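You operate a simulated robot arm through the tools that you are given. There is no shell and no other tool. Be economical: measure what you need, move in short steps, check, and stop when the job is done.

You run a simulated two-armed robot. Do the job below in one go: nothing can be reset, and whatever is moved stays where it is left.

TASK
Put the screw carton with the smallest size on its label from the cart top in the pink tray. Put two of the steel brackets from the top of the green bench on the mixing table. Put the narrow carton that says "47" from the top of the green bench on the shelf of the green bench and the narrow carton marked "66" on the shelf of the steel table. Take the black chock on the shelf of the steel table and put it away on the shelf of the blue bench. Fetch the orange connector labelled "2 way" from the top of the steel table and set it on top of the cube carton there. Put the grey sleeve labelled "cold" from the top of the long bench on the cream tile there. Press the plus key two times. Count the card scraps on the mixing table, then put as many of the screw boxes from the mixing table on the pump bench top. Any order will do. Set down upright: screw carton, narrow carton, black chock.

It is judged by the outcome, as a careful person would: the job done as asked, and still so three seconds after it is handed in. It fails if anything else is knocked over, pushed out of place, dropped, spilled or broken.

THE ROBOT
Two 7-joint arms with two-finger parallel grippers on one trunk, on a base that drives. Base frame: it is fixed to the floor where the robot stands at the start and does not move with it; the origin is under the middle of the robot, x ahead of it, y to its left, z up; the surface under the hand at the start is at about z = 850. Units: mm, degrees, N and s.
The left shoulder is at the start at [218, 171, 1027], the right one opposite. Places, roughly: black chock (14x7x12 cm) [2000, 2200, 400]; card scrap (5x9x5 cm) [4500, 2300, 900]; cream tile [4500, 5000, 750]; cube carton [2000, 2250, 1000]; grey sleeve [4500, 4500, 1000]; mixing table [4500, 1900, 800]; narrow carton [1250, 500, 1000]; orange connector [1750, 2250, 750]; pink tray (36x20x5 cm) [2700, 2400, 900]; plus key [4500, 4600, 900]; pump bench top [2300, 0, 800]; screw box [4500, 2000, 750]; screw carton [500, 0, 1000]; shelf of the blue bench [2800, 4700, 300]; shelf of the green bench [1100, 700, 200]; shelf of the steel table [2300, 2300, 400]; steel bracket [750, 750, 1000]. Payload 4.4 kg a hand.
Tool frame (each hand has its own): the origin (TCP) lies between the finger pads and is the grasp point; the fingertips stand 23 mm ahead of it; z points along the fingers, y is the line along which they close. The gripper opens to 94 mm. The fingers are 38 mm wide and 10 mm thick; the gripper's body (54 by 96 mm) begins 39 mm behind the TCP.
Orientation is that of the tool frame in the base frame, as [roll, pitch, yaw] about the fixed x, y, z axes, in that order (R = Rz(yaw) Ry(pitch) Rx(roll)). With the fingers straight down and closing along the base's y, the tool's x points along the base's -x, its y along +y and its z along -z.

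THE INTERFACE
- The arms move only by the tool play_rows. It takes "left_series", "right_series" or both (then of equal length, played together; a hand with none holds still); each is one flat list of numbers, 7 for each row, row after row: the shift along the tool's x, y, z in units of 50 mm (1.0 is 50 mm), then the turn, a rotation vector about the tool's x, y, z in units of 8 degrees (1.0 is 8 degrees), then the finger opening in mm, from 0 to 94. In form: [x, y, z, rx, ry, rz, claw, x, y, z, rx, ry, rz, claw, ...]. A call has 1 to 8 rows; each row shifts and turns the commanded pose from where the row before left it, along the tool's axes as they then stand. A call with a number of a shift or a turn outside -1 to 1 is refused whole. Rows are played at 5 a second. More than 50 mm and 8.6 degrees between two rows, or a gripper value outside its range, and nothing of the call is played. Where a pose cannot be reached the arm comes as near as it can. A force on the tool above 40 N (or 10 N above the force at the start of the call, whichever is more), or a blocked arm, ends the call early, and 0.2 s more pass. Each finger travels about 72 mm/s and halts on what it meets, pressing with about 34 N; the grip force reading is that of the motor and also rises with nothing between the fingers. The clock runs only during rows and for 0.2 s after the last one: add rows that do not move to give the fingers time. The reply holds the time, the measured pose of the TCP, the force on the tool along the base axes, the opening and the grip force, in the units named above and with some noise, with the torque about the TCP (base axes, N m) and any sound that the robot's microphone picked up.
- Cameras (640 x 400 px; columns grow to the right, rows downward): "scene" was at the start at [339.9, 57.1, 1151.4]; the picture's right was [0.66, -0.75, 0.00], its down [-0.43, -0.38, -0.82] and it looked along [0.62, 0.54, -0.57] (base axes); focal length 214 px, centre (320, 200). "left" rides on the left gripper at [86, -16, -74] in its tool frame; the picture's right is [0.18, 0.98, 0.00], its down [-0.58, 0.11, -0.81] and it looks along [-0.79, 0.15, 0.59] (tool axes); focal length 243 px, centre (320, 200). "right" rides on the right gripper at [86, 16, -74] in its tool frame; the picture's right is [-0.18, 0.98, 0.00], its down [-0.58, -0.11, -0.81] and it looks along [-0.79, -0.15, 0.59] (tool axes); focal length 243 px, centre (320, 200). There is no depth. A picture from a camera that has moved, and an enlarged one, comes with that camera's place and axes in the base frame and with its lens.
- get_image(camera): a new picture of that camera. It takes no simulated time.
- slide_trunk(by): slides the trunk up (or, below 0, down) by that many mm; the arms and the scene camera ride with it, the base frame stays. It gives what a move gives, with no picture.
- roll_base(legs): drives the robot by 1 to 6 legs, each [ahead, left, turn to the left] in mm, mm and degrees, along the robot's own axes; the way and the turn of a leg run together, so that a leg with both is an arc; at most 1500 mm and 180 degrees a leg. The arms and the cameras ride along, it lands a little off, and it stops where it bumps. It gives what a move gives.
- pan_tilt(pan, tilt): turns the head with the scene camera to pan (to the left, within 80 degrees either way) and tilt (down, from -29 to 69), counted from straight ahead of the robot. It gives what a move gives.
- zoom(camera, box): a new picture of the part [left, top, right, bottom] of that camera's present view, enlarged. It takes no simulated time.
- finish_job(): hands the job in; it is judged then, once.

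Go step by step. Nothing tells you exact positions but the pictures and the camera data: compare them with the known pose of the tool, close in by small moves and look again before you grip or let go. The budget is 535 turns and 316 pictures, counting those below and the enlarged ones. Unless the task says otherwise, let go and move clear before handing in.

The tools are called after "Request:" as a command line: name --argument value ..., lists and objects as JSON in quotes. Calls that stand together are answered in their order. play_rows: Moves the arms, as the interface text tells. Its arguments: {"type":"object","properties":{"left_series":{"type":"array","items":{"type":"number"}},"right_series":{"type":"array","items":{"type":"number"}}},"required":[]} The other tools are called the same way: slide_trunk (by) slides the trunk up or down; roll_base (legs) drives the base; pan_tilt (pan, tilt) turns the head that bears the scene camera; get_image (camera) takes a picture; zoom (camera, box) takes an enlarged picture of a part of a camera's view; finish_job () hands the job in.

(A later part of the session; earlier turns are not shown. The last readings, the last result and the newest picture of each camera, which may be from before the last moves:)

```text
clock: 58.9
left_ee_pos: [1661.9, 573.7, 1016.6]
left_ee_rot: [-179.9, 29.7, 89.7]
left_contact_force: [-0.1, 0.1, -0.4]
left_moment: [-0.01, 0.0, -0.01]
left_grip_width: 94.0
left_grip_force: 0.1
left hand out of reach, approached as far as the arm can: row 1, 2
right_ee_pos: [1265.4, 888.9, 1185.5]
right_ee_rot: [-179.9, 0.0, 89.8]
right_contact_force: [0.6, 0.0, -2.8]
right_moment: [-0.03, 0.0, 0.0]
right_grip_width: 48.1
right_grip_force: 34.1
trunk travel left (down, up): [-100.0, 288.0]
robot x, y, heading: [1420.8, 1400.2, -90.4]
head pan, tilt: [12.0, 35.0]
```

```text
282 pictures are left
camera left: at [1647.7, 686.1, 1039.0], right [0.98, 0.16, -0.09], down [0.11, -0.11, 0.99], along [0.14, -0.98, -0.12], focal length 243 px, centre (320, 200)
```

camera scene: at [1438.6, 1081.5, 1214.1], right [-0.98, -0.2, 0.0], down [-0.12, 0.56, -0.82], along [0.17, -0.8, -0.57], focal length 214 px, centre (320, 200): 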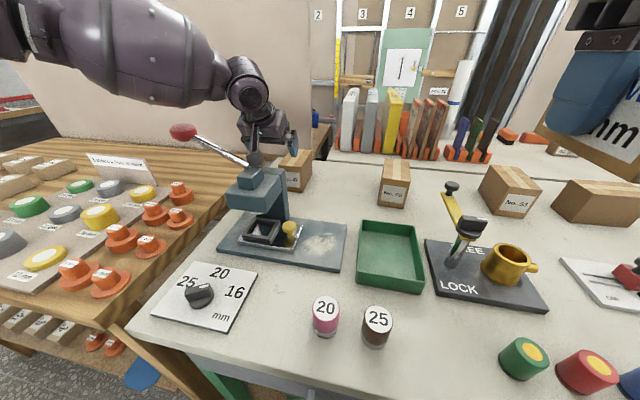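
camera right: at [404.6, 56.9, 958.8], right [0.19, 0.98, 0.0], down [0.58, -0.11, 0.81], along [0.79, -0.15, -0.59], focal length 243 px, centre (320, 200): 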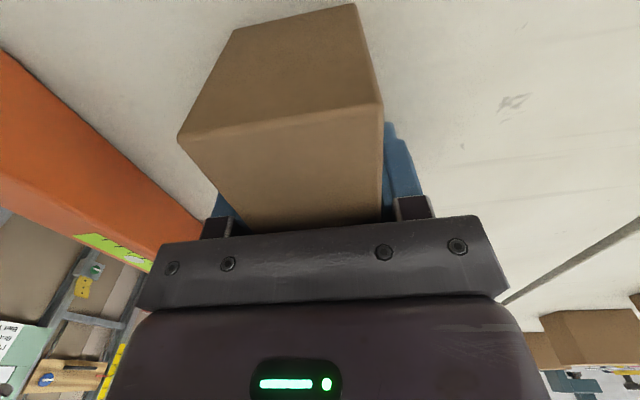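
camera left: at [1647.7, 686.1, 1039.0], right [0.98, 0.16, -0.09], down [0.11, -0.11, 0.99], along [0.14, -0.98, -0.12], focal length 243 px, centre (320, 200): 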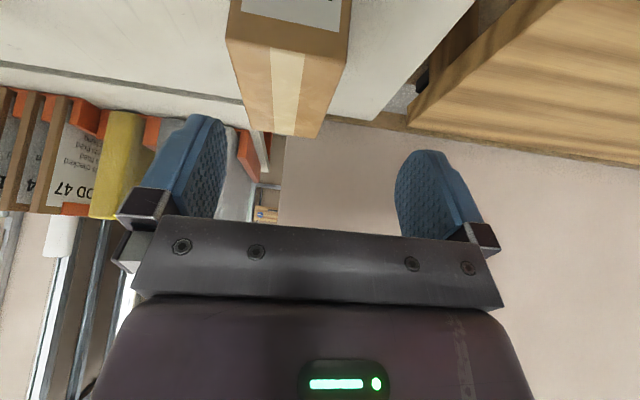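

Out of reach; lift a little, lower the trunk 50, and retry.

Request:
play_rows --left_series '[-0.5, 0, -0.86, 0, 0, 0, 94, -0.5, 0, -0.86, 0, 0, 0, 94]'

Request:
slide_trunk --by -70

```text
clock: 59.5
left_ee_pos: [1664.4, 573.3, 1118.6]
left_ee_rot: [-179.9, 29.7, 89.8]
left_contact_force: [-0.8, 0.0, -0.1]
left_moment: [0.0, 0.02, 0.0]
left_grip_width: 94.0
left_grip_force: 0.1
right_ee_pos: [1265.8, 888.5, 1183.4]
right_ee_rot: [-180.0, 0.0, 89.8]
right_contact_force: [0.3, 0.8, -3.4]
right_moment: [0.04, -0.01, 0.0]
right_grip_width: 47.9
right_grip_force: 34.0
trunk travel left (down, up): [-100.0, 288.0]
robot x, y, heading: [1424.8, 1397.6, -90.2]
head pan, tilt: [12.0, 35.0]
```

```text
clock: 60.6
left_ee_pos: [1662.6, 575.2, 1049.1]
left_ee_rot: [-179.9, 29.8, 89.8]
left_contact_force: [1.2, 0.6, 1.6]
left_moment: [-0.03, -0.02, 0.03]
left_grip_width: 93.8
left_grip_force: 0.1
right_ee_pos: [1264.6, 892.1, 1116.4]
right_ee_rot: [-180.0, 0.2, 89.8]
right_contact_force: [0.2, 0.6, -2.4]
right_moment: [-0.03, 0.0, 0.01]
right_grip_width: 48.0
right_grip_force: 33.6
trunk travel left (down, up): [-30.0, 358.0]
robot x, y, heading: [1421.6, 1399.8, -90.0]
head pan, tilt: [12.0, 35.0]
```

Now forward to y≈526 and x≈1640 at this height.

Request:
play_rows --left_series '[-0.43, -0.22, 0.25, 0, 0, 0, 94, -0.42, -0.22, 0.24, 0, 0, 0, 94, 0, 0, 0, 0, 0, 0, 94]'

Request:
get_image --camera "left"

Request:
get_image --camera "scene"

```text
clock: 61.4
left_ee_pos: [1642.3, 525.1, 1047.1]
left_ee_rot: [-179.9, 29.8, 89.8]
left_contact_force: [-0.7, 0.1, 1.1]
left_moment: [0.0, 0.01, 0.01]
left_grip_width: 93.9
left_grip_force: 0.0
right_ee_pos: [1265.0, 890.4, 1115.4]
right_ee_rot: [179.9, 0.1, 89.7]
right_contact_force: [-0.2, 0.3, -4.4]
right_moment: [-0.06, 0.02, -0.01]
right_grip_width: 47.8
right_grip_force: 33.7
trunk travel left (down, up): [-30.0, 358.0]
robot x, y, heading: [1420.7, 1397.1, -90.1]
head pan, tilt: [12.0, 35.0]
```

```text
281 pictures are left
camera left: at [1625.6, 639.3, 1069.0], right [0.98, 0.16, -0.09], down [0.11, -0.1, 0.99], along [0.14, -0.98, -0.12], focal length 243 px, centre (320, 200)
```

left: 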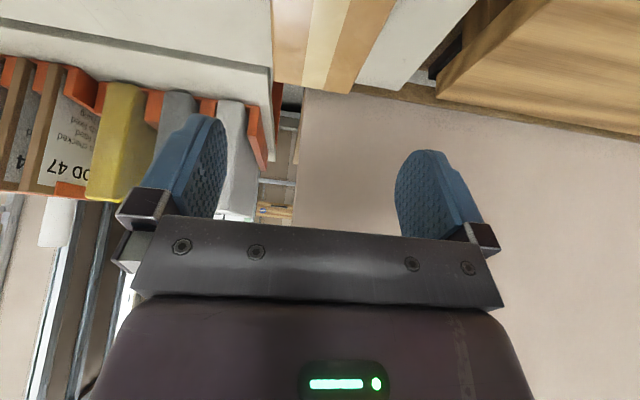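

```text
280 pictures are left
camera scene: at [1438.0, 1023.1, 1127.2], right [-0.98, -0.2, 0.0], down [-0.12, 0.56, -0.82], along [0.17, -0.8, -0.57], focal length 214 px, centre (320, 200)
```

scene: 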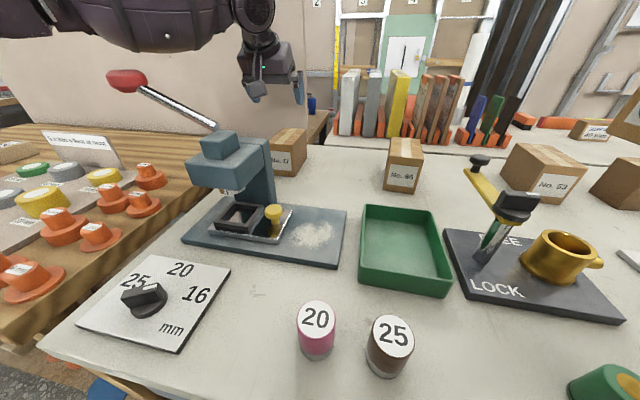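

Descending behind the press.

Request:
play_rows --left_series '[0.46, 0, 0.8, 0, 0, 0, 94, 0.46, 0, 0.8, 0, 0, 0, 94, 0, 0, 0, 0, 0, 0, 94]'

Request:
get_image --camera "left"

Request:
zoom --camera "scene" --box '[180, 40, 340, 240]'

```text
clock: 62.2
left_ee_pos: [1644.1, 527.3, 955.9]
left_ee_rot: [-179.8, 29.9, 89.8]
left_contact_force: [-0.4, 0.9, 0.9]
left_moment: [-0.01, 0.01, 0.0]
left_grip_width: 94.1
left_grip_force: 0.1
right_ee_pos: [1264.4, 889.7, 1115.0]
right_ee_rot: [-179.9, 0.1, 89.7]
right_contact_force: [-0.1, 0.6, -3.0]
right_moment: [-0.04, -0.01, 0.0]
right_grip_width: 47.8
right_grip_force: 33.9
trunk travel left (down, up): [-30.0, 358.0]
robot x, y, heading: [1421.4, 1398.7, -90.1]
head pan, tilt: [12.0, 35.0]
```

```text
279 pictures are left
camera left: at [1627.5, 640.1, 977.7], right [0.98, 0.16, -0.09], down [0.11, -0.1, 0.99], along [0.14, -0.98, -0.12], focal length 243 px, centre (320, 200)
```

left: 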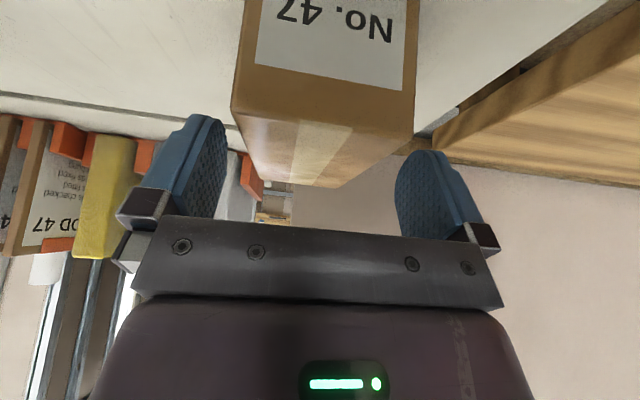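

```text
2.00 times, centred on (260, 140) of scene
camera zoom: at [1437.8, 1022.2, 1126.8], right [-0.98, -0.2, 0.0], down [-0.12, 0.56, -0.82], along [0.17, -0.8, -0.57], focal length 429 px, centre (440, 320)
```

zoom: 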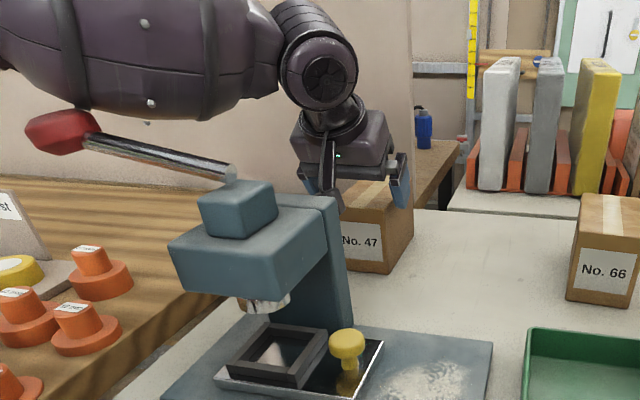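

The forearm runs behind the lever with clearance. Finish the descent and grip.

Request:
play_rows --left_series '[0.25, -0.06, 0.43, 0, 0, 0, 94, 0.23, 0, 0.39, 0, 0, 0, 94, 0, 0, 0, 0, 0, 0, 94]'

Request:
get_image --camera "left"

```text
clock: 63.0
left_ee_pos: [1637.3, 524.5, 914.6]
left_ee_rot: [-179.8, 30.2, 89.9]
left_contact_force: [0.0, 0.1, 0.1]
left_moment: [0.01, 0.04, 0.03]
left_grip_width: 94.0
left_grip_force: 0.0
right_ee_pos: [1265.5, 890.4, 1115.5]
right_ee_rot: [179.8, 0.2, 89.9]
right_contact_force: [-1.1, 1.3, -3.1]
right_moment: [-0.05, 0.01, -0.02]
right_grip_width: 48.0
right_grip_force: 34.0
trunk travel left (down, up): [-30.0, 358.0]
robot x, y, heading: [1418.5, 1400.2, -90.4]
head pan, tilt: [12.0, 35.0]
```

```text
277 pictures are left
camera left: at [1621.1, 638.1, 935.2], right [0.98, 0.15, -0.1], down [0.11, -0.1, 0.99], along [0.14, -0.98, -0.11], focal length 243 px, centre (320, 200)
```

left: 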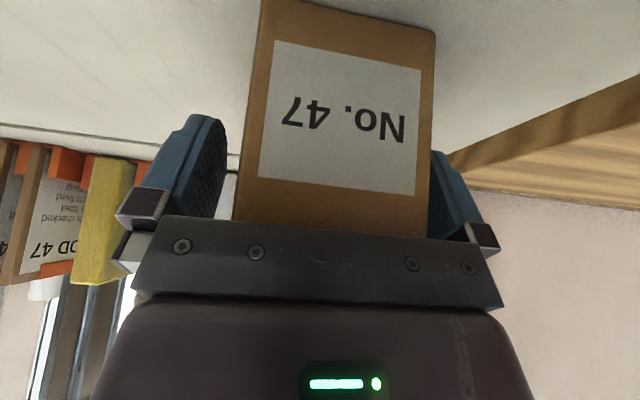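

Request:
play_rows --left_series '[0, 0.1, 0, 0, 0, 0, 94, 0, 0, 0, 0, 0, 0, 94, 0, 0, 0, 0, 0, 0, 60, 0, 0, 0, 0, 0, 0, 50, 0, 0, 0, 0, 0, 0, 50]'

Request:
get_image --camera "left"

```text
clock: 64.2
left_ee_pos: [1640.7, 524.9, 911.9]
left_ee_rot: [-180.0, 30.0, 89.6]
left_contact_force: [-1.6, -7.8, 12.2]
left_moment: [0.16, -0.55, -0.23]
left_grip_width: 72.0
left_grip_force: 34.3
right_ee_pos: [1261.2, 889.3, 1114.0]
right_ee_rot: [179.8, 0.0, 89.7]
right_contact_force: [0.0, -0.1, -3.4]
right_moment: [-0.02, 0.01, 0.0]
right_grip_width: 47.7
right_grip_force: 34.0
trunk travel left (down, up): [-30.0, 358.0]
robot x, y, heading: [1420.3, 1398.4, -90.2]
head pan, tilt: [12.0, 35.0]
```

```text
276 pictures are left
camera left: at [1623.0, 638.2, 932.4], right [0.98, 0.15, -0.09], down [0.11, -0.1, 0.99], along [0.14, -0.98, -0.12], focal length 243 px, centre (320, 200)
```

left: 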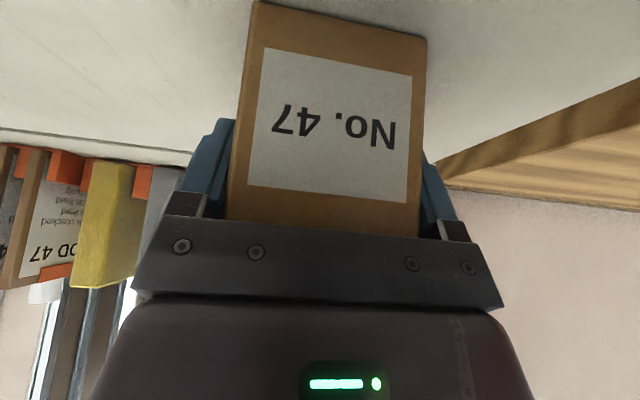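

Carton 47 is held. Lift straight up, then shift away from the press and draw back.

Request:
play_rows --left_series '[-0.25, 0, -0.43, 0, 0, 0, 50, -0.5, 0, -0.86, 0, 0, 0, 50, -0.5, 0, -0.86, 0, 0, 0, 50, -0.25, 0, -0.43, 0, 0, 0, 50, 0, -1, 0, 0, 0, 0, 50, 0, -1, 0, 0, 0, 0, 50, 0, -1, 0, 0, 0, 0, 50]'

Request:
get_image --camera "scene"

```text
clock: 65.8
left_ee_pos: [1630.1, 534.8, 1075.8]
left_ee_rot: [-179.8, 29.6, 89.9]
left_contact_force: [0.2, -0.2, -4.8]
left_moment: [0.17, -0.02, -0.03]
left_grip_width: 71.8
left_grip_force: 34.5
left hand out of reach, approached as far as the arm can: row 5, 6, 7
right_ee_pos: [1266.9, 888.6, 1112.9]
right_ee_rot: [180.0, -0.1, 89.8]
right_contact_force: [-0.8, -0.4, -2.6]
right_moment: [-0.03, 0.0, 0.01]
right_grip_width: 47.7
right_grip_force: 34.3
trunk travel left (down, up): [-30.0, 358.0]
robot x, y, heading: [1423.5, 1396.6, -90.2]
head pan, tilt: [12.0, 35.0]
```

```text
275 pictures are left
camera scene: at [1438.4, 1020.8, 1125.9], right [-0.98, -0.2, 0.0], down [-0.12, 0.56, -0.82], along [0.17, -0.8, -0.57], focal length 214 px, centre (320, 200)
```

scene: 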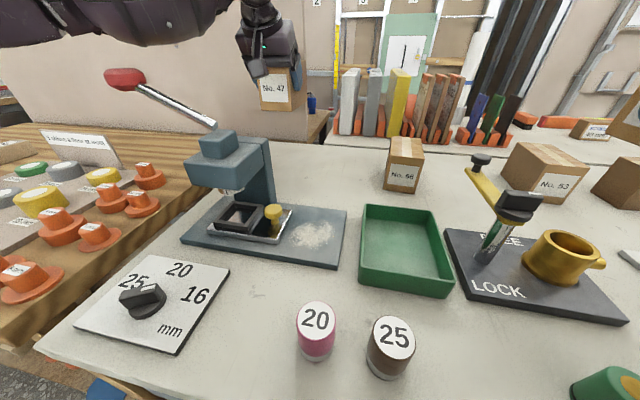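

Base moves: sidestep away from the press, back off, then slide along toward the free shelf spot.

Request:
roll_base --legs '[[0, -170, 0], [-240, 0, 0], [0, -350, 0]]'

Request:
pan_tilt --pan 15 --tilt 60

Request:
get_image --camera "scene"

```text
clock: 72.4
left_ee_pos: [1119.8, 770.3, 1077.6]
left_ee_rot: [-179.8, 29.7, 89.8]
left_contact_force: [-0.2, 1.1, -4.5]
left_moment: [0.15, 0.01, 0.0]
left_grip_width: 72.1
left_grip_force: 34.7
right_ee_pos: [754.8, 1124.1, 1113.3]
right_ee_rot: [180.0, 0.0, 89.7]
right_contact_force: [-0.1, 0.1, -3.3]
right_moment: [-0.06, 0.05, 0.0]
right_grip_width: 48.0
right_grip_force: 34.0
trunk travel left (down, up): [-30.0, 358.0]
robot x, y, heading: [915.3, 1634.1, -90.2]
head pan, tilt: [12.0, 35.0]
```

```text
clock: 73.3
left_ee_pos: [1119.8, 769.6, 1076.0]
left_ee_rot: [-179.8, 29.7, 89.7]
left_contact_force: [-0.2, -0.3, -3.7]
left_moment: [0.13, 0.01, 0.0]
left_grip_width: 71.9
left_grip_force: 33.8
right_ee_pos: [754.8, 1123.2, 1114.1]
right_ee_rot: [180.0, -0.1, 89.7]
right_contact_force: [-0.6, -0.1, -2.8]
right_moment: [-0.05, -0.01, -0.01]
right_grip_width: 47.9
right_grip_force: 34.6
trunk travel left (down, up): [-30.0, 358.0]
robot x, y, heading: [916.0, 1634.4, -90.4]
head pan, tilt: [15.0, 60.0]
```

```text
274 pictures are left
camera scene: at [926.9, 1277.7, 1092.2], right [-0.97, -0.25, 0.0], down [-0.22, 0.84, -0.5], along [0.13, -0.48, -0.87], focal length 214 px, centre (320, 200)
```

scene: 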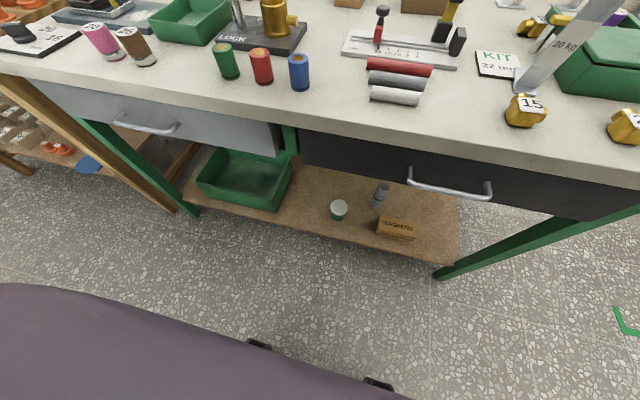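

There's a free gap on the shelf at x≈985–1230, shelf front edge y≈930. I back off 120 mm, retract the hand past the bench edge, then lower it.

Request:
roll_base --legs '[[-120, -10, 0]]'

Request:
play_rows --left_series '[0.85, 0, -0.49, 0, 0, 0, 50, 0.85, 0, -0.49, 0, 0, 0, 50, 0.85, 0, -0.49, 0, 0, 0, 50, 0.85, 0, -0.49, 0, 0, 0, 50, 0.85, 0, -0.49, 0, 0, 0, 50, 0, 0, 0, 0, 0, 0, 50]'

```text
clock: 74.6
left_ee_pos: [1111.1, 889.5, 1077.1]
left_ee_rot: [-179.8, 29.7, 89.8]
left_contact_force: [0.2, 0.3, -4.0]
left_moment: [0.15, -0.03, -0.02]
left_grip_width: 71.8
left_grip_force: 34.3
right_ee_pos: [744.6, 1244.5, 1114.3]
right_ee_rot: [180.0, -0.1, 89.7]
right_contact_force: [-0.6, 0.7, -3.0]
right_moment: [-0.04, -0.01, -0.02]
right_grip_width: 47.8
right_grip_force: 34.3
trunk travel left (down, up): [-30.0, 358.0]
robot x, y, heading: [903.7, 1757.0, -90.4]
head pan, tilt: [15.0, 60.0]
```

```text
clock: 76.0
left_ee_pos: [1111.3, 1136.7, 1077.4]
left_ee_rot: [-179.8, 29.5, 89.8]
left_contact_force: [-0.3, -0.3, -3.7]
left_moment: [0.17, -0.03, -0.01]
left_grip_width: 71.8
left_grip_force: 33.9
right_ee_pos: [745.0, 1243.3, 1113.5]
right_ee_rot: [180.0, -0.1, 89.6]
right_contact_force: [0.2, -0.5, -4.0]
right_moment: [-0.02, -0.02, 0.03]
right_grip_width: 47.7
right_grip_force: 34.1
trunk travel left (down, up): [-30.0, 358.0]
robot x, y, heading: [901.8, 1752.8, -90.3]
head pan, tilt: [15.0, 60.0]
```

Request:
play_rows --left_series '[0.5, 0, 0.86, 0, 0, 0, 50, 0.5, 0, 0.86, 0, 0, 0, 50, 0.5, 0, 0.86, 0, 0, 0, 50, 0.5, 0, 0.86, 0, 0, 0, 50, 0.5, 0, 0.86, 0, 0, 0, 50, 0.5, 0, 0.86, 0, 0, 0, 50, 0.5, 0, 0.86, 0, 0, 0, 50]'

Request:
get_image --camera "scene"

```text
clock: 77.6
left_ee_pos: [1111.7, 1135.1, 727.0]
left_ee_rot: [-179.7, 29.6, 90.0]
left_contact_force: [0.0, -0.1, -3.6]
left_moment: [0.18, 0.0, -0.02]
left_grip_width: 72.0
left_grip_force: 33.8
right_ee_pos: [745.4, 1242.0, 1112.1]
right_ee_rot: [179.9, -0.1, 89.7]
right_contact_force: [0.7, 0.4, -3.1]
right_moment: [0.01, 0.01, -0.01]
right_grip_width: 47.8
right_grip_force: 34.4
trunk travel left (down, up): [-30.0, 358.0]
robot x, y, heading: [905.4, 1754.2, -90.2]
head pan, tilt: [15.0, 60.0]
```

```text
273 pictures are left
camera scene: at [918.0, 1396.6, 1091.6], right [-0.97, -0.25, 0.0], down [-0.22, 0.84, -0.5], along [0.13, -0.48, -0.87], focal length 214 px, centre (320, 200)
```

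scene: 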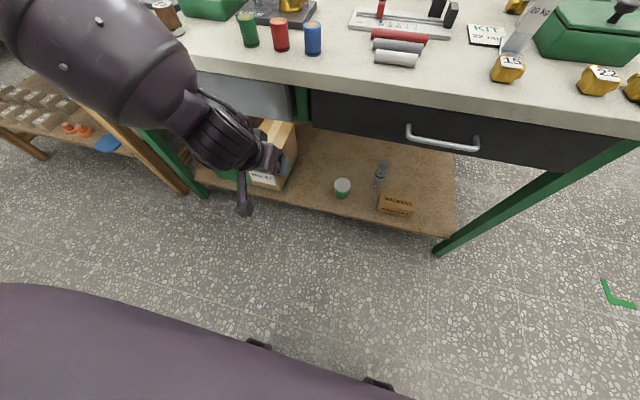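

The forearm stays outside the bench edge. Continue lowering in steps.

Request:
play_rows --left_series '[0.5, 0, 0.86, 0, 0, 0, 50, 0.5, 0, 0.86, 0, 0, 0, 50, 0.5, 0, 0.86, 0, 0, 0, 50, 0.5, 0, 0.86, 0, 0, 0, 50, 0.5, 0, 0.86, 0, 0, 0, 50, 0, 0, 0, 0, 0, 0, 50]'

Request:
get_image --camera "scene"

```text
clock: 79.0
left_ee_pos: [1168.8, 1144.7, 550.5]
left_ee_rot: [-179.8, 29.8, 89.8]
left_contact_force: [-0.3, -0.4, -3.5]
left_moment: [0.14, 0.02, -0.01]
left_grip_width: 71.9
left_grip_force: 34.5
left hand out of reach, approached as far as the arm can: row 3, 4, 5
right_ee_pos: [745.2, 1243.3, 1114.3]
right_ee_rot: [180.0, -0.1, 89.7]
right_contact_force: [-0.6, 0.0, -3.4]
right_moment: [-0.04, 0.0, 0.03]
right_grip_width: 47.9
right_grip_force: 33.9
trunk travel left (down, up): [-30.0, 358.0]
robot x, y, heading: [901.3, 1755.3, -90.6]
head pan, tilt: [15.0, 60.0]
```

```text
272 pictures are left
camera scene: at [917.7, 1397.8, 1092.3], right [-0.97, -0.25, 0.0], down [-0.22, 0.84, -0.5], along [0.13, -0.48, -0.87], focal length 214 px, centre (320, 200)
```

scene: 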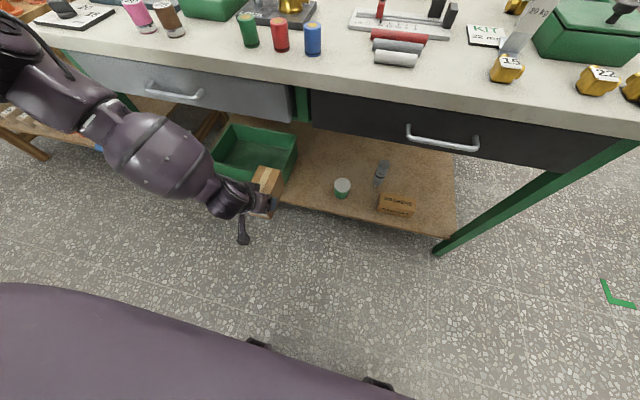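

The arm is limited when folded here; extend forward a bit while lowering.

Request:
play_rows --left_series '[-0.86, 0, 0.5, 0, 0, 0, 50, -0.86, -0.2, 0.5, 0, 0, 0, 50, 0.5, 0, 0.86, 0, 0, 0, 50, 0.5, 0, 0.86, 0, 0, 0, 50, 0, 0, 0, 0, 0, 0, 50]'

```text
refused: row 2 steps farther than a row can; nothing moved
```

Request:
play_rows --left_series '[-0.85, 0, 0.49, 0, 0, 0, 50, -0.85, 0, 0.49, 0, 0, 0, 50, 0.5, 0, 0.86, 0, 0, 0, 50, 0.5, 0, 0.86, 0, 0, 0, 50, 0, 0, 0, 0, 0, 0, 50]'

Request:
get_image --camera "scene"

```text
clock: 80.2
left_ee_pos: [1215.5, 1071.2, 532.9]
left_ee_rot: [-179.7, 29.7, 89.7]
left_contact_force: [0.0, 0.6, -4.3]
left_moment: [0.16, 0.02, -0.03]
left_grip_width: 72.1
left_grip_force: 34.0
left hand out of reach, approached as far as the arm can: row 1, 2, 3, 4
right_ee_pos: [745.8, 1244.1, 1113.1]
right_ee_rot: [180.0, -0.2, 89.6]
right_contact_force: [-0.4, -0.2, -3.2]
right_moment: [0.01, 0.01, 0.0]
right_grip_width: 47.8
right_grip_force: 34.6
trunk travel left (down, up): [-30.0, 358.0]
robot x, y, heading: [903.6, 1751.8, -90.5]
head pan, tilt: [15.0, 60.0]
```

```text
271 pictures are left
camera scene: at [917.7, 1397.6, 1092.2], right [-0.97, -0.25, 0.0], down [-0.22, 0.84, -0.5], along [0.13, -0.48, -0.87], focal length 214 px, centre (320, 200)
```

scene: 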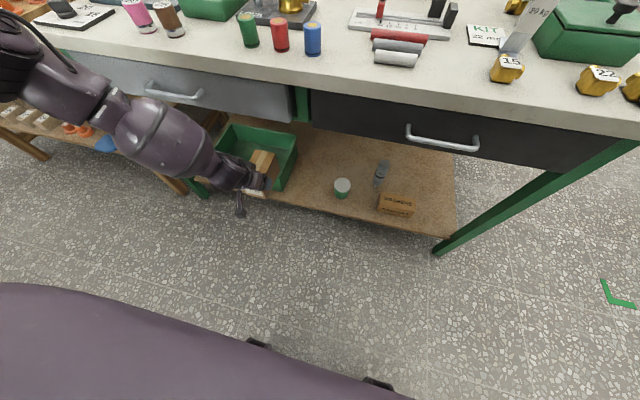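

The elbow is stuck out to the left; letting the hand yaw to the right about vertical should free it. Carton stays upright.

Request:
play_rows --left_series '[0, 0, 0, 0.5, 0, 0.86, 50, 0, 0, 0, 0.5, 0, 0.86, 50, 0, 0, 0, 0.5, 0, 0.86, 50, 0, 0, 0, 0.5, 0, 0.86, 50, 0, 0, 0, 0, 0, 0, 50]'

```text
clock: 81.4
left_ee_pos: [1217.1, 1073.6, 533.7]
left_ee_rot: [-179.7, 29.8, 58.1]
left_contact_force: [-0.8, 0.1, -5.0]
left_moment: [0.14, -0.06, -0.05]
left_grip_width: 71.8
left_grip_force: 34.0
right_ee_pos: [746.4, 1244.3, 1114.6]
right_ee_rot: [179.9, -0.1, 89.8]
right_contact_force: [-0.5, 0.8, -2.9]
right_moment: [-0.02, 0.02, 0.0]
right_grip_width: 47.8
right_grip_force: 33.8
trunk travel left (down, up): [-30.0, 358.0]
robot x, y, heading: [903.7, 1754.2, -90.4]
head pan, tilt: [15.0, 60.0]
```

Request:
play_rows --left_series '[0.5, 0, 0.86, 0, 0, 0, 50, 0.5, 0, 0.86, 0, 0, 0, 50, 0.5, 0, 0.86, 0, 0, 0, 50, 0, 0, 0, 0, 0, 0, 50]'

Request:
get_image --camera "scene"

```text
clock: 82.4
left_ee_pos: [1245.8, 1103.6, 500.0]
left_ee_rot: [-179.4, 29.9, 58.1]
left_contact_force: [-0.6, 0.2, -4.0]
left_moment: [0.12, -0.1, -0.02]
left_grip_width: 71.7
left_grip_force: 33.9
left hand out of reach, approached as far as the arm can: row 1, 2, 3
right_ee_pos: [745.6, 1244.0, 1114.6]
right_ee_rot: [180.0, -0.1, 89.7]
right_contact_force: [-0.2, -0.9, -2.7]
right_moment: [-0.01, 0.01, -0.04]
right_grip_width: 48.0
right_grip_force: 34.1
trunk travel left (down, up): [-30.0, 358.0]
robot x, y, heading: [903.5, 1752.3, -90.1]
head pan, tilt: [15.0, 60.0]
```

```text
270 pictures are left
camera scene: at [917.7, 1397.6, 1092.2], right [-0.97, -0.25, 0.0], down [-0.22, 0.84, -0.5], along [0.13, -0.48, -0.87], focal length 214 px, centre (320, 200)
```

scene: 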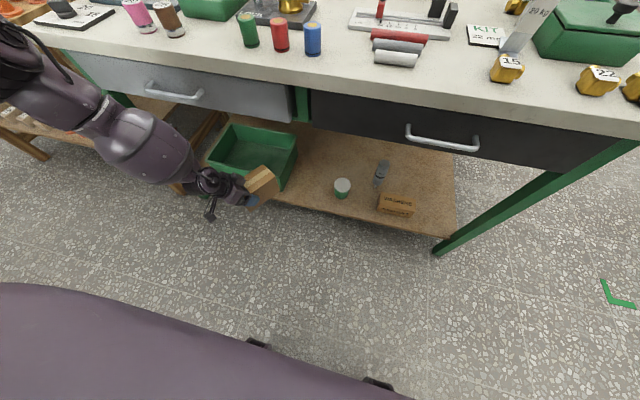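

The arm needs to be more extended to go low. I back away from the bench to open floor and lower it while extended, then drive in.

Request:
roll_base --legs '[[-400, 0, 0]]'

Request:
play_rows --left_series '[-0.5, 0, -0.86, -0.5, 0, -0.86, 50, -0.5, 0, -0.86, -0.5, 0, -0.86, 50, -0.5, 0, -0.86, -0.5, 0, -0.86, 50, -0.5, 0, -0.86, -0.5, 0, -0.86, 50, -0.85, 0, 0.49, 0, 0, 0, 50, -0.85, 0, 0.49, 0, 0, 0, 50, -0.85, 0, 0.49, 0, 0, 0, 50, -0.85, 0, 0.49, 0, 0, 0, 50]'

```text
clock: 84.8
left_ee_pos: [1250.6, 1499.4, 499.5]
left_ee_rot: [-179.6, 29.9, 58.6]
left_contact_force: [-0.3, 0.9, -3.4]
left_moment: [0.15, -0.09, 0.02]
left_grip_width: 71.7
left_grip_force: 34.2
right_ee_pos: [749.1, 1636.9, 1114.5]
right_ee_rot: [180.0, 0.1, 90.1]
right_contact_force: [0.3, -0.6, -3.3]
right_moment: [-0.03, -0.02, -0.01]
right_grip_width: 48.0
right_grip_force: 34.2
trunk travel left (down, up): [-30.0, 358.0]
robot x, y, heading: [903.3, 2150.5, -89.9]
head pan, tilt: [15.0, 60.0]
```

```text
clock: 86.6
left_ee_pos: [1249.5, 1303.7, 694.7]
left_ee_rot: [-179.8, 29.5, 90.3]
left_contact_force: [0.9, -0.2, -4.6]
left_moment: [0.16, -0.01, 0.0]
left_grip_width: 71.9
left_grip_force: 33.7
right_ee_pos: [750.7, 1635.2, 1113.8]
right_ee_rot: [-179.9, -0.1, 90.0]
right_contact_force: [-0.6, -0.1, -2.3]
right_moment: [-0.01, -0.01, -0.02]
right_grip_width: 47.6
right_grip_force: 33.8
trunk travel left (down, up): [-30.0, 358.0]
robot x, y, heading: [903.9, 2147.2, -89.7]
head pan, tilt: [15.0, 60.0]
```

Request:
play_rows --left_series '[0.5, 0, 0.86, 0, 0, 0, 50, 0.5, 0, 0.86, 0, 0, 0, 50, 0.5, 0, 0.86, 0, 0, 0, 50, 0.5, 0, 0.86, 0, 0, 0, 50, 0.5, 0, 0.86, 0, 0, 0, 50, 0.5, 0, 0.86, 0, 0, 0, 50, 0, 0, 0, 0, 0, 0, 50]'

Request:
pan_tilt --pan 25 --tilt 50

Request:
get_image --camera "scene"

```text
clock: 88.2
left_ee_pos: [1298.2, 1397.8, 530.5]
left_ee_rot: [-179.8, 29.6, 90.1]
left_contact_force: [0.0, 0.3, -3.7]
left_moment: [0.18, -0.02, 0.0]
left_grip_width: 71.7
left_grip_force: 33.6
left hand out of reach, approached as far as the arm can: row 2, 3, 4, 5, 6
right_ee_pos: [750.0, 1636.1, 1114.2]
right_ee_rot: [-180.0, -0.1, 90.1]
right_contact_force: [-0.1, -0.3, -3.4]
right_moment: [0.02, 0.01, -0.03]
right_grip_width: 47.6
right_grip_force: 34.1
trunk travel left (down, up): [-30.0, 358.0]
robot x, y, heading: [903.5, 2146.4, -89.9]
head pan, tilt: [15.0, 60.0]
```

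```text
clock: 89.0
left_ee_pos: [1299.0, 1396.9, 531.8]
left_ee_rot: [-179.8, 29.7, 90.2]
left_contact_force: [0.6, -0.1, -4.2]
left_moment: [0.2, 0.02, 0.02]
left_grip_width: 71.7
left_grip_force: 34.5
right_ee_pos: [749.8, 1636.4, 1113.5]
right_ee_rot: [180.0, 0.0, 90.2]
right_contact_force: [0.5, -0.1, -3.3]
right_moment: [0.01, -0.01, 0.02]
right_grip_width: 47.9
right_grip_force: 34.1
trunk travel left (down, up): [-30.0, 358.0]
robot x, y, heading: [906.5, 2150.3, -90.0]
head pan, tilt: [25.0, 50.0]
```

```text
269 pictures are left
camera scene: at [936.2, 1786.0, 1104.7], right [-0.91, -0.42, 0.0], down [-0.32, 0.69, -0.64], along [0.27, -0.58, -0.77], focal length 214 px, centre (320, 200)
```

scene: 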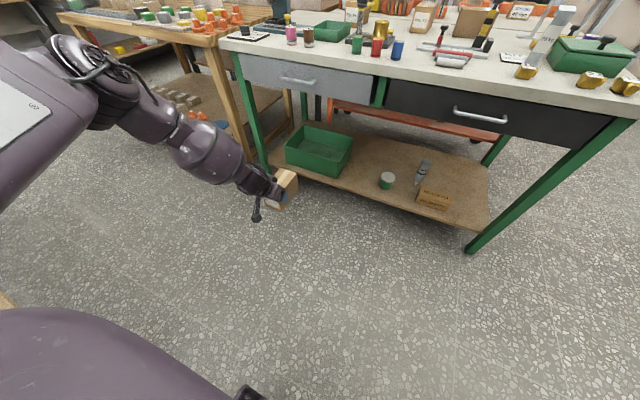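

Experiment: see whether a more horizontal hand reaches lower.

Request:
play_rows --left_series '[0, 0, 0, 0, -1, 0, 50, 0, 0, 0, 0, -1, 0, 50, 0, 0, 0, 0, -1, 0, 50, 0, 0, 0, 0, -1, 0, 50, 0, 0, 0, 0, 0, 0, 50]'

Request:
play_rows --left_series '[0.88, 0, 0.46, 0, 0, 0, 50, 0.88, 0, 0.46, 0, 0, 0, 50, 0.88, 0, 0.46, 0, 0, 0, 50, 0.88, 0, 0.46, 0, 0, 0, 50, 0.88, 0, 0.46, 0, 0, 0, 50]'

Request:
get_image --camera "scene"

```text
clock: 90.2
left_ee_pos: [1305.8, 1407.8, 564.2]
left_ee_rot: [-179.5, 61.7, 90.6]
left_contact_force: [-0.4, 0.0, -4.7]
left_moment: [0.17, 0.01, -0.03]
left_grip_width: 72.1
left_grip_force: 34.3
left hand out of reach, approached as far as the arm can: row 1, 2, 3, 4
right_ee_pos: [750.3, 1635.5, 1114.8]
right_ee_rot: [180.0, -0.1, 90.2]
right_contact_force: [-0.4, 0.4, -2.7]
right_moment: [-0.04, 0.01, 0.0]
right_grip_width: 48.1
right_grip_force: 34.5
trunk travel left (down, up): [-30.0, 358.0]
robot x, y, heading: [904.0, 2146.3, -90.1]
head pan, tilt: [25.0, 50.0]
```

```text
clock: 91.3
left_ee_pos: [1336.5, 1447.8, 549.1]
left_ee_rot: [-179.6, 61.7, 90.5]
left_contact_force: [0.2, 0.2, -4.5]
left_moment: [0.15, 0.04, 0.01]
left_grip_width: 71.7
left_grip_force: 33.7
left hand out of reach, approached as far as the arm can: row 1, 2, 3, 4, 5
right_ee_pos: [750.4, 1635.5, 1113.1]
right_ee_rot: [-180.0, 0.0, 90.1]
right_contact_force: [0.7, 0.0, -3.5]
right_moment: [-0.01, -0.02, 0.04]
right_grip_width: 47.9
right_grip_force: 34.4
trunk travel left (down, up): [-30.0, 358.0]
robot x, y, heading: [903.6, 2147.3, -89.9]
head pan, tilt: [25.0, 50.0]
```

```text
268 pictures are left
camera scene: at [936.2, 1786.0, 1104.7], right [-0.91, -0.42, 0.0], down [-0.33, 0.69, -0.64], along [0.27, -0.58, -0.77], focal length 214 px, centre (320, 200)
```

scene: 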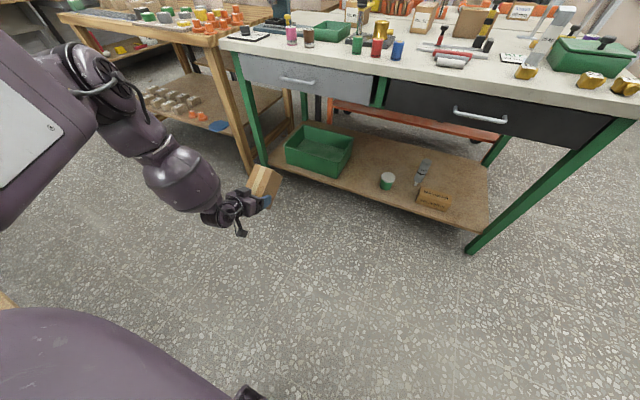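

Not that. Return tilt to 30° and try yawing the hand outward (left) instead.

Request:
play_rows --left_series '[0, 0, 0, 0, 1, 0, 50, 0, 0, 0, 0, 1, 0, 50, 0, 0, 0, 0, 1, 0, 50, 0, 0, 0, 0, 1, 0, 50, -0.5, 0, -0.86, -0.5, 0, -0.86, 50, -0.5, 0, -0.86, -0.5, 0, -0.86, 50, 0, 0, 0, -0.5, 0, -0.86, 50, 0, 0, 0, -0.5, 0, -0.86, 50]'

Request:
play_rows --left_series '[0, 0, 0, -0.5, 0, -0.86, 50, 0, 0, 0, -0.5, 0, -0.86, 50, 0.5, 0, 0.86, 0, 0, 0, 50, 0.5, 0, 0.86, 0, 0, 0, 50, 0.5, 0, 0.86, 0, 0, 0, 50, 0.5, 0, 0.86, 0, 0, 0, 50, 0.5, 0, 0.86, 0, 0, 0, 50]'

Request:
get_image --camera "scene"

```text
clock: 93.2
left_ee_pos: [1340.2, 1445.5, 649.8]
left_ee_rot: [179.8, 29.7, 121.9]
left_contact_force: [0.1, -0.2, -4.2]
left_moment: [0.12, 0.09, 0.01]
left_grip_width: 71.9
left_grip_force: 33.5
right_ee_pos: [750.5, 1636.1, 1113.7]
right_ee_rot: [-179.9, 0.0, 90.1]
right_contact_force: [0.3, -0.2, -2.6]
right_moment: [-0.05, -0.03, 0.01]
right_grip_width: 48.0
right_grip_force: 34.2
trunk travel left (down, up): [-30.0, 358.0]
robot x, y, heading: [903.5, 2143.7, -90.0]
head pan, tilt: [25.0, 50.0]
```

```text
clock: 94.8
left_ee_pos: [1365.8, 1485.0, 504.8]
left_ee_rot: [179.8, 29.8, 137.8]
left_contact_force: [0.8, 0.3, -4.4]
left_moment: [0.1, 0.16, -0.04]
left_grip_width: 71.9
left_grip_force: 34.2
left hand out of reach, approached as far as the arm can: row 5, 6, 7
right_ee_pos: [749.8, 1636.2, 1114.6]
right_ee_rot: [-180.0, -0.1, 90.1]
right_contact_force: [-0.3, 0.7, -4.0]
right_moment: [-0.04, 0.02, 0.0]
right_grip_width: 47.8
right_grip_force: 34.1
trunk travel left (down, up): [-30.0, 358.0]
robot x, y, heading: [902.0, 2146.3, -89.9]
head pan, tilt: [25.0, 50.0]
```

```text
267 pictures are left
camera scene: at [936.4, 1786.1, 1104.7], right [-0.91, -0.42, 0.0], down [-0.33, 0.69, -0.64], along [0.27, -0.58, -0.77], focal length 214 px, centre (320, 200)
```

scene: 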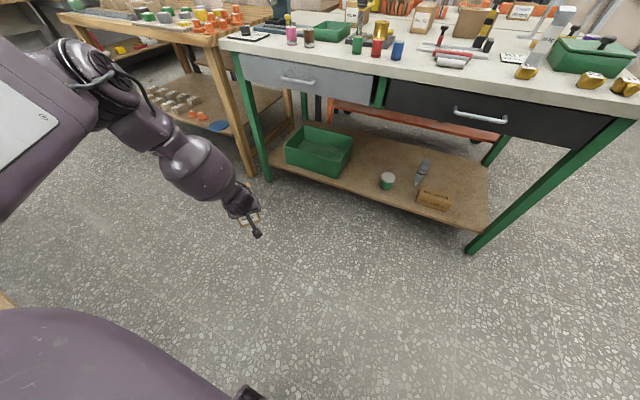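

The arm seems freer toward its left side; I'll turn the hand fully left and explore lowering there.

Request:
play_rows --left_series '[0, 0, 0, -0.5, 0, -0.86, 50, 0, 0, 0, -0.5, 0, -0.86, 50, 0, 0, 0, -0.5, 0, -0.86, 50, 0, 0, 0, -0.5, 0, -0.86, 50, 0, 0, 0, -0.5, 0, -0.86, 50, 0, 0, 0, 0, 0, 0, 50]'

Request:
play_rows --left_series '[0.0, 0, 0.99, 0, 0, 0, 50, 0.0, 0, 0.99, 0, 0, 0, 50, 0.0, 0, 0.99, 0, 0, 0, 50, 0.5, 0.0, 0.86, 0, 0, 0, 50, 0.5, 0.0, 0.86, 0, 0, 0, 50, 0.5, 0, 0.86, 0, 0, 0, 50, 0, 0, 0, 0, 0, 0, 50]'

Request:
pan_tilt --pan 50 --tilt 50

Request:
get_image --camera "scene"

```text
clock: 96.2
left_ee_pos: [1369.9, 1491.7, 526.8]
left_ee_rot: [179.5, 30.0, 177.6]
left_contact_force: [0.0, 0.6, -4.2]
left_moment: [0.04, 0.14, 0.0]
left_grip_width: 71.9
left_grip_force: 33.3
left hand out of reach, approached as far as the arm can: row 1, 2, 3, 4, 5
right_ee_pos: [749.6, 1636.4, 1114.0]
right_ee_rot: [-180.0, -0.2, 90.2]
right_contact_force: [0.2, 0.2, -3.4]
right_moment: [-0.02, 0.03, 0.01]
right_grip_width: 47.7
right_grip_force: 33.8
trunk travel left (down, up): [-30.0, 358.0]
robot x, y, heading: [906.4, 2151.4, -89.8]
head pan, tilt: [25.0, 50.0]
```

```text
clock: 97.8
left_ee_pos: [1454.6, 1562.0, 488.2]
left_ee_rot: [179.6, 30.0, 177.4]
left_contact_force: [-1.0, 0.3, -4.1]
left_moment: [0.02, 0.14, -0.02]
left_grip_width: 72.0
left_grip_force: 34.4
left hand out of reach, approached as far as the arm can: row 1, 2, 3, 4, 5, 6
right_ee_pos: [750.6, 1635.1, 1114.0]
right_ee_rot: [179.9, -0.1, 90.2]
right_contact_force: [-0.2, 0.4, -3.6]
right_moment: [-0.03, 0.01, 0.02]
right_grip_width: 47.8
right_grip_force: 34.2
trunk travel left (down, up): [-30.0, 358.0]
robot x, y, heading: [904.4, 2146.8, -89.8]
head pan, tilt: [25.0, 50.0]
```

```text
clock: 98.6
left_ee_pos: [1456.1, 1560.5, 487.9]
left_ee_rot: [179.6, 30.1, 177.5]
left_contact_force: [0.3, 0.1, -4.0]
left_moment: [0.0, 0.19, 0.0]
left_grip_width: 72.0
left_grip_force: 33.8
right_ee_pos: [749.6, 1636.6, 1114.1]
right_ee_rot: [180.0, -0.1, 90.1]
right_contact_force: [-0.3, 0.4, -3.2]
right_moment: [-0.04, 0.0, 0.02]
right_grip_width: 48.0
right_grip_force: 33.6
trunk travel left (down, up): [-30.0, 358.0]
robot x, y, heading: [900.7, 2144.9, -89.8]
head pan, tilt: [50.0, 50.0]
```

```text
266 pictures are left
camera scene: at [962.7, 1806.4, 1104.7], right [-0.64, -0.77, 0.0], down [-0.59, 0.49, -0.64], along [0.49, -0.41, -0.77], focal length 214 px, centre (320, 200)
```

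scene: 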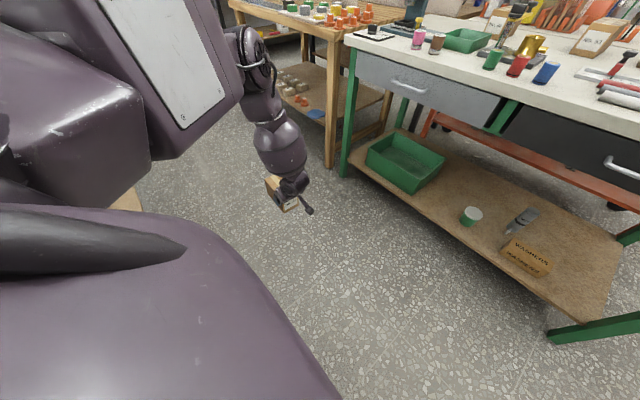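

The limit looks like the upper arm not depressing below horizontal. I test whether a raised (straighter) trunk changes this.

Request:
slide_trunk --by 200

Request:
play_rows --left_series '[0.5, 0.0, 0.86, 0, 0, 0, 50, 0.5, 0.0, 0.86, 0, 0, 0, 50, 0.5, 0, 0.86, 0, 0, 0, 50, 0.5, 0, 0.86, 0, 0, 0, 50, 0.5, 0, 0.86, 0, 0, 0, 50, 0.5, 0, 0.86, 0, 0, 0, 50]'

Request:
get_image --camera "scene"

```text
clock: 100.8
left_ee_pos: [1457.6, 1463.9, 1019.2]
left_ee_rot: [-139.0, 25.0, -162.6]
left_contact_force: [-1.0, -0.7, -4.2]
left_moment: [0.06, 0.14, -0.02]
left_grip_width: 72.0
left_grip_force: 34.2
right_ee_pos: [750.1, 1635.0, 1312.8]
right_ee_rot: [180.0, -0.1, 90.0]
right_contact_force: [0.0, -0.4, -2.4]
right_moment: [-0.02, 0.01, -0.02]
right_grip_width: 47.8
right_grip_force: 33.9
trunk travel left (down, up): [-230.0, 158.0]
robot x, y, heading: [906.8, 2144.4, -89.9]
head pan, tilt: [50.0, 50.0]
```

```text
clock: 102.2
left_ee_pos: [1460.1, 1486.9, 996.3]
left_ee_rot: [-139.0, 25.1, -162.8]
left_contact_force: [0.4, 0.3, -4.3]
left_moment: [0.05, 0.13, 0.02]
left_grip_width: 72.1
left_grip_force: 33.9
left hand out of reach, approached as far as the arm can: row 1, 2, 3, 4, 5, 6
right_ee_pos: [749.4, 1635.6, 1314.1]
right_ee_rot: [-180.0, 0.0, 90.1]
right_contact_force: [0.7, -0.3, -2.6]
right_moment: [-0.03, -0.02, 0.01]
right_grip_width: 47.9
right_grip_force: 33.9
trunk travel left (down, up): [-230.0, 158.0]
robot x, y, heading: [906.9, 2145.8, -89.8]
head pan, tilt: [50.0, 50.0]
```

```text
265 pictures are left
camera scene: at [962.5, 1991.2, 1343.2], right [-0.64, -0.77, 0.0], down [-0.59, 0.49, -0.64], along [0.49, -0.41, -0.77], focal length 214 px, centre (320, 200)
```

scene: 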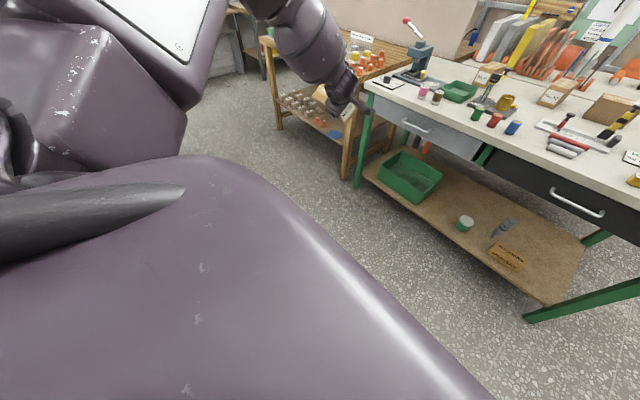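

The hand tipped up with the trunk: the shoulder limit rides with the lean, so the lowest (most leaned) trunk with the arm straight ahead is best. Slide the trunk fully down.

Request:
slide_trunk --by -230

Request:
get_image --camera "scene"

```text
clock: 104.6
left_ee_pos: [1460.4, 1488.7, 766.0]
left_ee_rot: [-138.8, 25.1, -162.7]
left_contact_force: [0.0, 0.1, -5.1]
left_moment: [0.03, 0.23, -0.02]
left_grip_width: 71.9
left_grip_force: 34.2
right_ee_pos: [749.5, 1637.0, 1084.9]
right_ee_rot: [180.0, 0.0, 90.2]
right_contact_force: [0.2, -0.1, -3.3]
right_moment: [-0.06, 0.0, -0.01]
right_grip_width: 48.2
right_grip_force: 34.2
trunk travel left (down, up): [0.0, 388.0]
robot x, y, heading: [902.5, 2146.5, -90.1]
head pan, tilt: [50.0, 50.0]
```

```text
264 pictures are left
camera scene: at [962.8, 1789.5, 1071.4], right [-0.64, -0.77, 0.0], down [-0.59, 0.49, -0.64], along [0.49, -0.41, -0.77], focal length 214 px, centre (320, 200)
```

scene: 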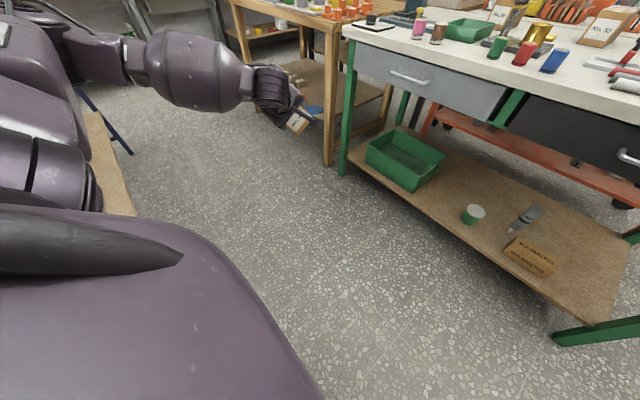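

Request:
play_rows --left_series '[0, 0, 0, 0.188, 0.304, 0.906, 50, 0, 0, 0, 0.188, 0.304, 0.906, 50, 0, 0, 0, 0.188, 0.304, 0.906, 50, 0, 0, 0, 0.188, 0.304, 0.906, 50, 0, 0, 0, 0.188, 0.304, 0.906, 50, 0, 0, 0, 0.188, 0.304, 0.906, 50, 0, 0, 0, 0.188, 0.304, 0.906, 50, 0, 0, 0, 0.188, 0.304, 0.906, 50]'

Request:
play_rows --left_series '[0, 0, 0, 0.188, 0.304, 0.906, 50, 0, 0, 0, 0.188, 0.304, 0.906, 50, 0, 0, 0, 0.188, 0.304, 0.906, 50, 0, 0, 0, 0.188, 0.304, 0.906, 50, 0, 0, 0, 0, 0, 0, 50]'

```text
clock: 106.4
left_ee_pos: [1460.8, 1487.8, 766.9]
left_ee_rot: [-166.1, 36.1, 125.9]
left_contact_force: [0.7, -0.3, -4.1]
left_moment: [0.18, 0.09, -0.02]
left_grip_width: 71.8
left_grip_force: 34.3
right_ee_pos: [750.1, 1635.5, 1084.8]
right_ee_rot: [179.9, 0.0, 90.1]
right_contact_force: [0.1, 0.7, -3.4]
right_moment: [-0.03, 0.0, 0.01]
right_grip_width: 48.0
right_grip_force: 33.4
trunk travel left (down, up): [0.0, 388.0]
robot x, y, heading: [905.8, 2150.1, -89.8]
head pan, tilt: [50.0, 50.0]
```

```text
clock: 107.6
left_ee_pos: [1460.2, 1488.9, 765.0]
left_ee_rot: [179.9, 29.9, 89.9]
left_contact_force: [-0.4, 1.0, -4.2]
left_moment: [0.15, 0.0, 0.01]
left_grip_width: 72.0
left_grip_force: 33.8
right_ee_pos: [750.9, 1635.4, 1084.2]
right_ee_rot: [179.9, -0.2, 90.1]
right_contact_force: [0.1, 0.4, -2.8]
right_moment: [-0.04, -0.02, 0.0]
right_grip_width: 47.9
right_grip_force: 34.0
trunk travel left (down, up): [0.0, 388.0]
robot x, y, heading: [903.3, 2151.2, -89.9]
head pan, tilt: [50.0, 50.0]
```

Request:
play_rows --left_series '[0, -1, 0, 0, 0, 0, 50, 0, -1, 0, 0, 0, 0, 50, 0, -1, 0, 0, 0, 0, 50, 0, -1, 0, 0, 0, 0, 50, 0, -1, 0, 0, 0, 0, 50, 0, -1, 0, 0, 0, 0, 50, 0, -1, 0, 0, 0, 0, 50, -0.85, 0, 0.49, 0, 0, 0, 50]'

Request:
play_rows --left_series '[0.5, 0, 0.86, 0, 0, 0, 50, 0.5, 0, 0.86, 0, 0, 0, 50, 0.5, 0, 0.86, 0, 0, 0, 50, 0.5, 0, 0.86, 0, 0, 0, 50, 0.5, 0, 0.86, 0, 0, 0, 50, 0.5, 0, 0.86, 0, 0, 0, 50]'

Request:
pan_tilt --pan 25 --tilt 50

Request:
get_image --camera "scene"

```text
clock: 109.4
left_ee_pos: [1113.1, 1436.8, 764.4]
left_ee_rot: [179.8, 29.8, 90.0]
left_contact_force: [0.6, -0.5, -3.4]
left_moment: [0.2, -0.01, 0.04]
left_grip_width: 71.7
left_grip_force: 34.0
right_ee_pos: [750.4, 1635.9, 1083.0]
right_ee_rot: [180.0, -0.1, 90.1]
right_contact_force: [-0.2, -0.2, -3.6]
right_moment: [-0.02, -0.01, 0.01]
right_grip_width: 47.8
right_grip_force: 34.0
trunk travel left (down, up): [0.0, 388.0]
robot x, y, heading: [905.0, 2144.9, -89.8]
head pan, tilt: [50.0, 50.0]
```

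```text
clock: 110.8
left_ee_pos: [1109.4, 1440.8, 465.2]
left_ee_rot: [179.9, 29.9, 90.0]
left_contact_force: [0.0, 0.3, -2.9]
left_moment: [0.19, 0.01, -0.05]
left_grip_width: 71.7
left_grip_force: 33.5
right_ee_pos: [750.1, 1636.0, 1084.0]
right_ee_rot: [-179.9, -0.1, 90.0]
right_contact_force: [0.4, -0.9, -3.0]
right_moment: [-0.03, 0.0, 0.02]
right_grip_width: 48.0
right_grip_force: 34.2
trunk travel left (down, up): [0.0, 388.0]
robot x, y, heading: [903.9, 2146.9, -89.9]
head pan, tilt: [50.0, 50.0]
```

```text
clock: 111.7
left_ee_pos: [1108.7, 1442.3, 467.2]
left_ee_rot: [180.0, 29.9, 90.1]
left_contact_force: [-0.4, 0.3, -4.6]
left_moment: [0.17, -0.01, 0.01]
left_grip_width: 71.9
left_grip_force: 34.6
right_ee_pos: [750.1, 1636.6, 1084.7]
right_ee_rot: [180.0, -0.1, 90.1]
right_contact_force: [0.6, -0.4, -3.2]
right_moment: [-0.01, -0.01, 0.02]
right_grip_width: 47.9
right_grip_force: 34.4
trunk travel left (down, up): [0.0, 388.0]
robot x, y, heading: [901.1, 2145.4, -90.1]
head pan, tilt: [25.0, 50.0]
```

```text
263 pictures are left
camera scene: at [936.3, 1768.7, 1071.2], right [-0.91, -0.42, 0.0], down [-0.33, 0.69, -0.64], along [0.27, -0.58, -0.77], focal length 214 px, centre (320, 200)
```

scene: 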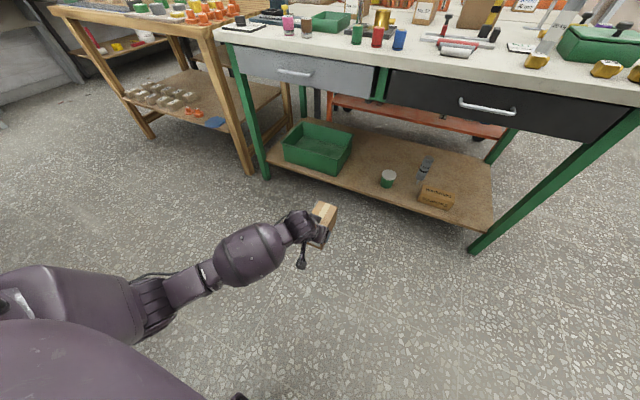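

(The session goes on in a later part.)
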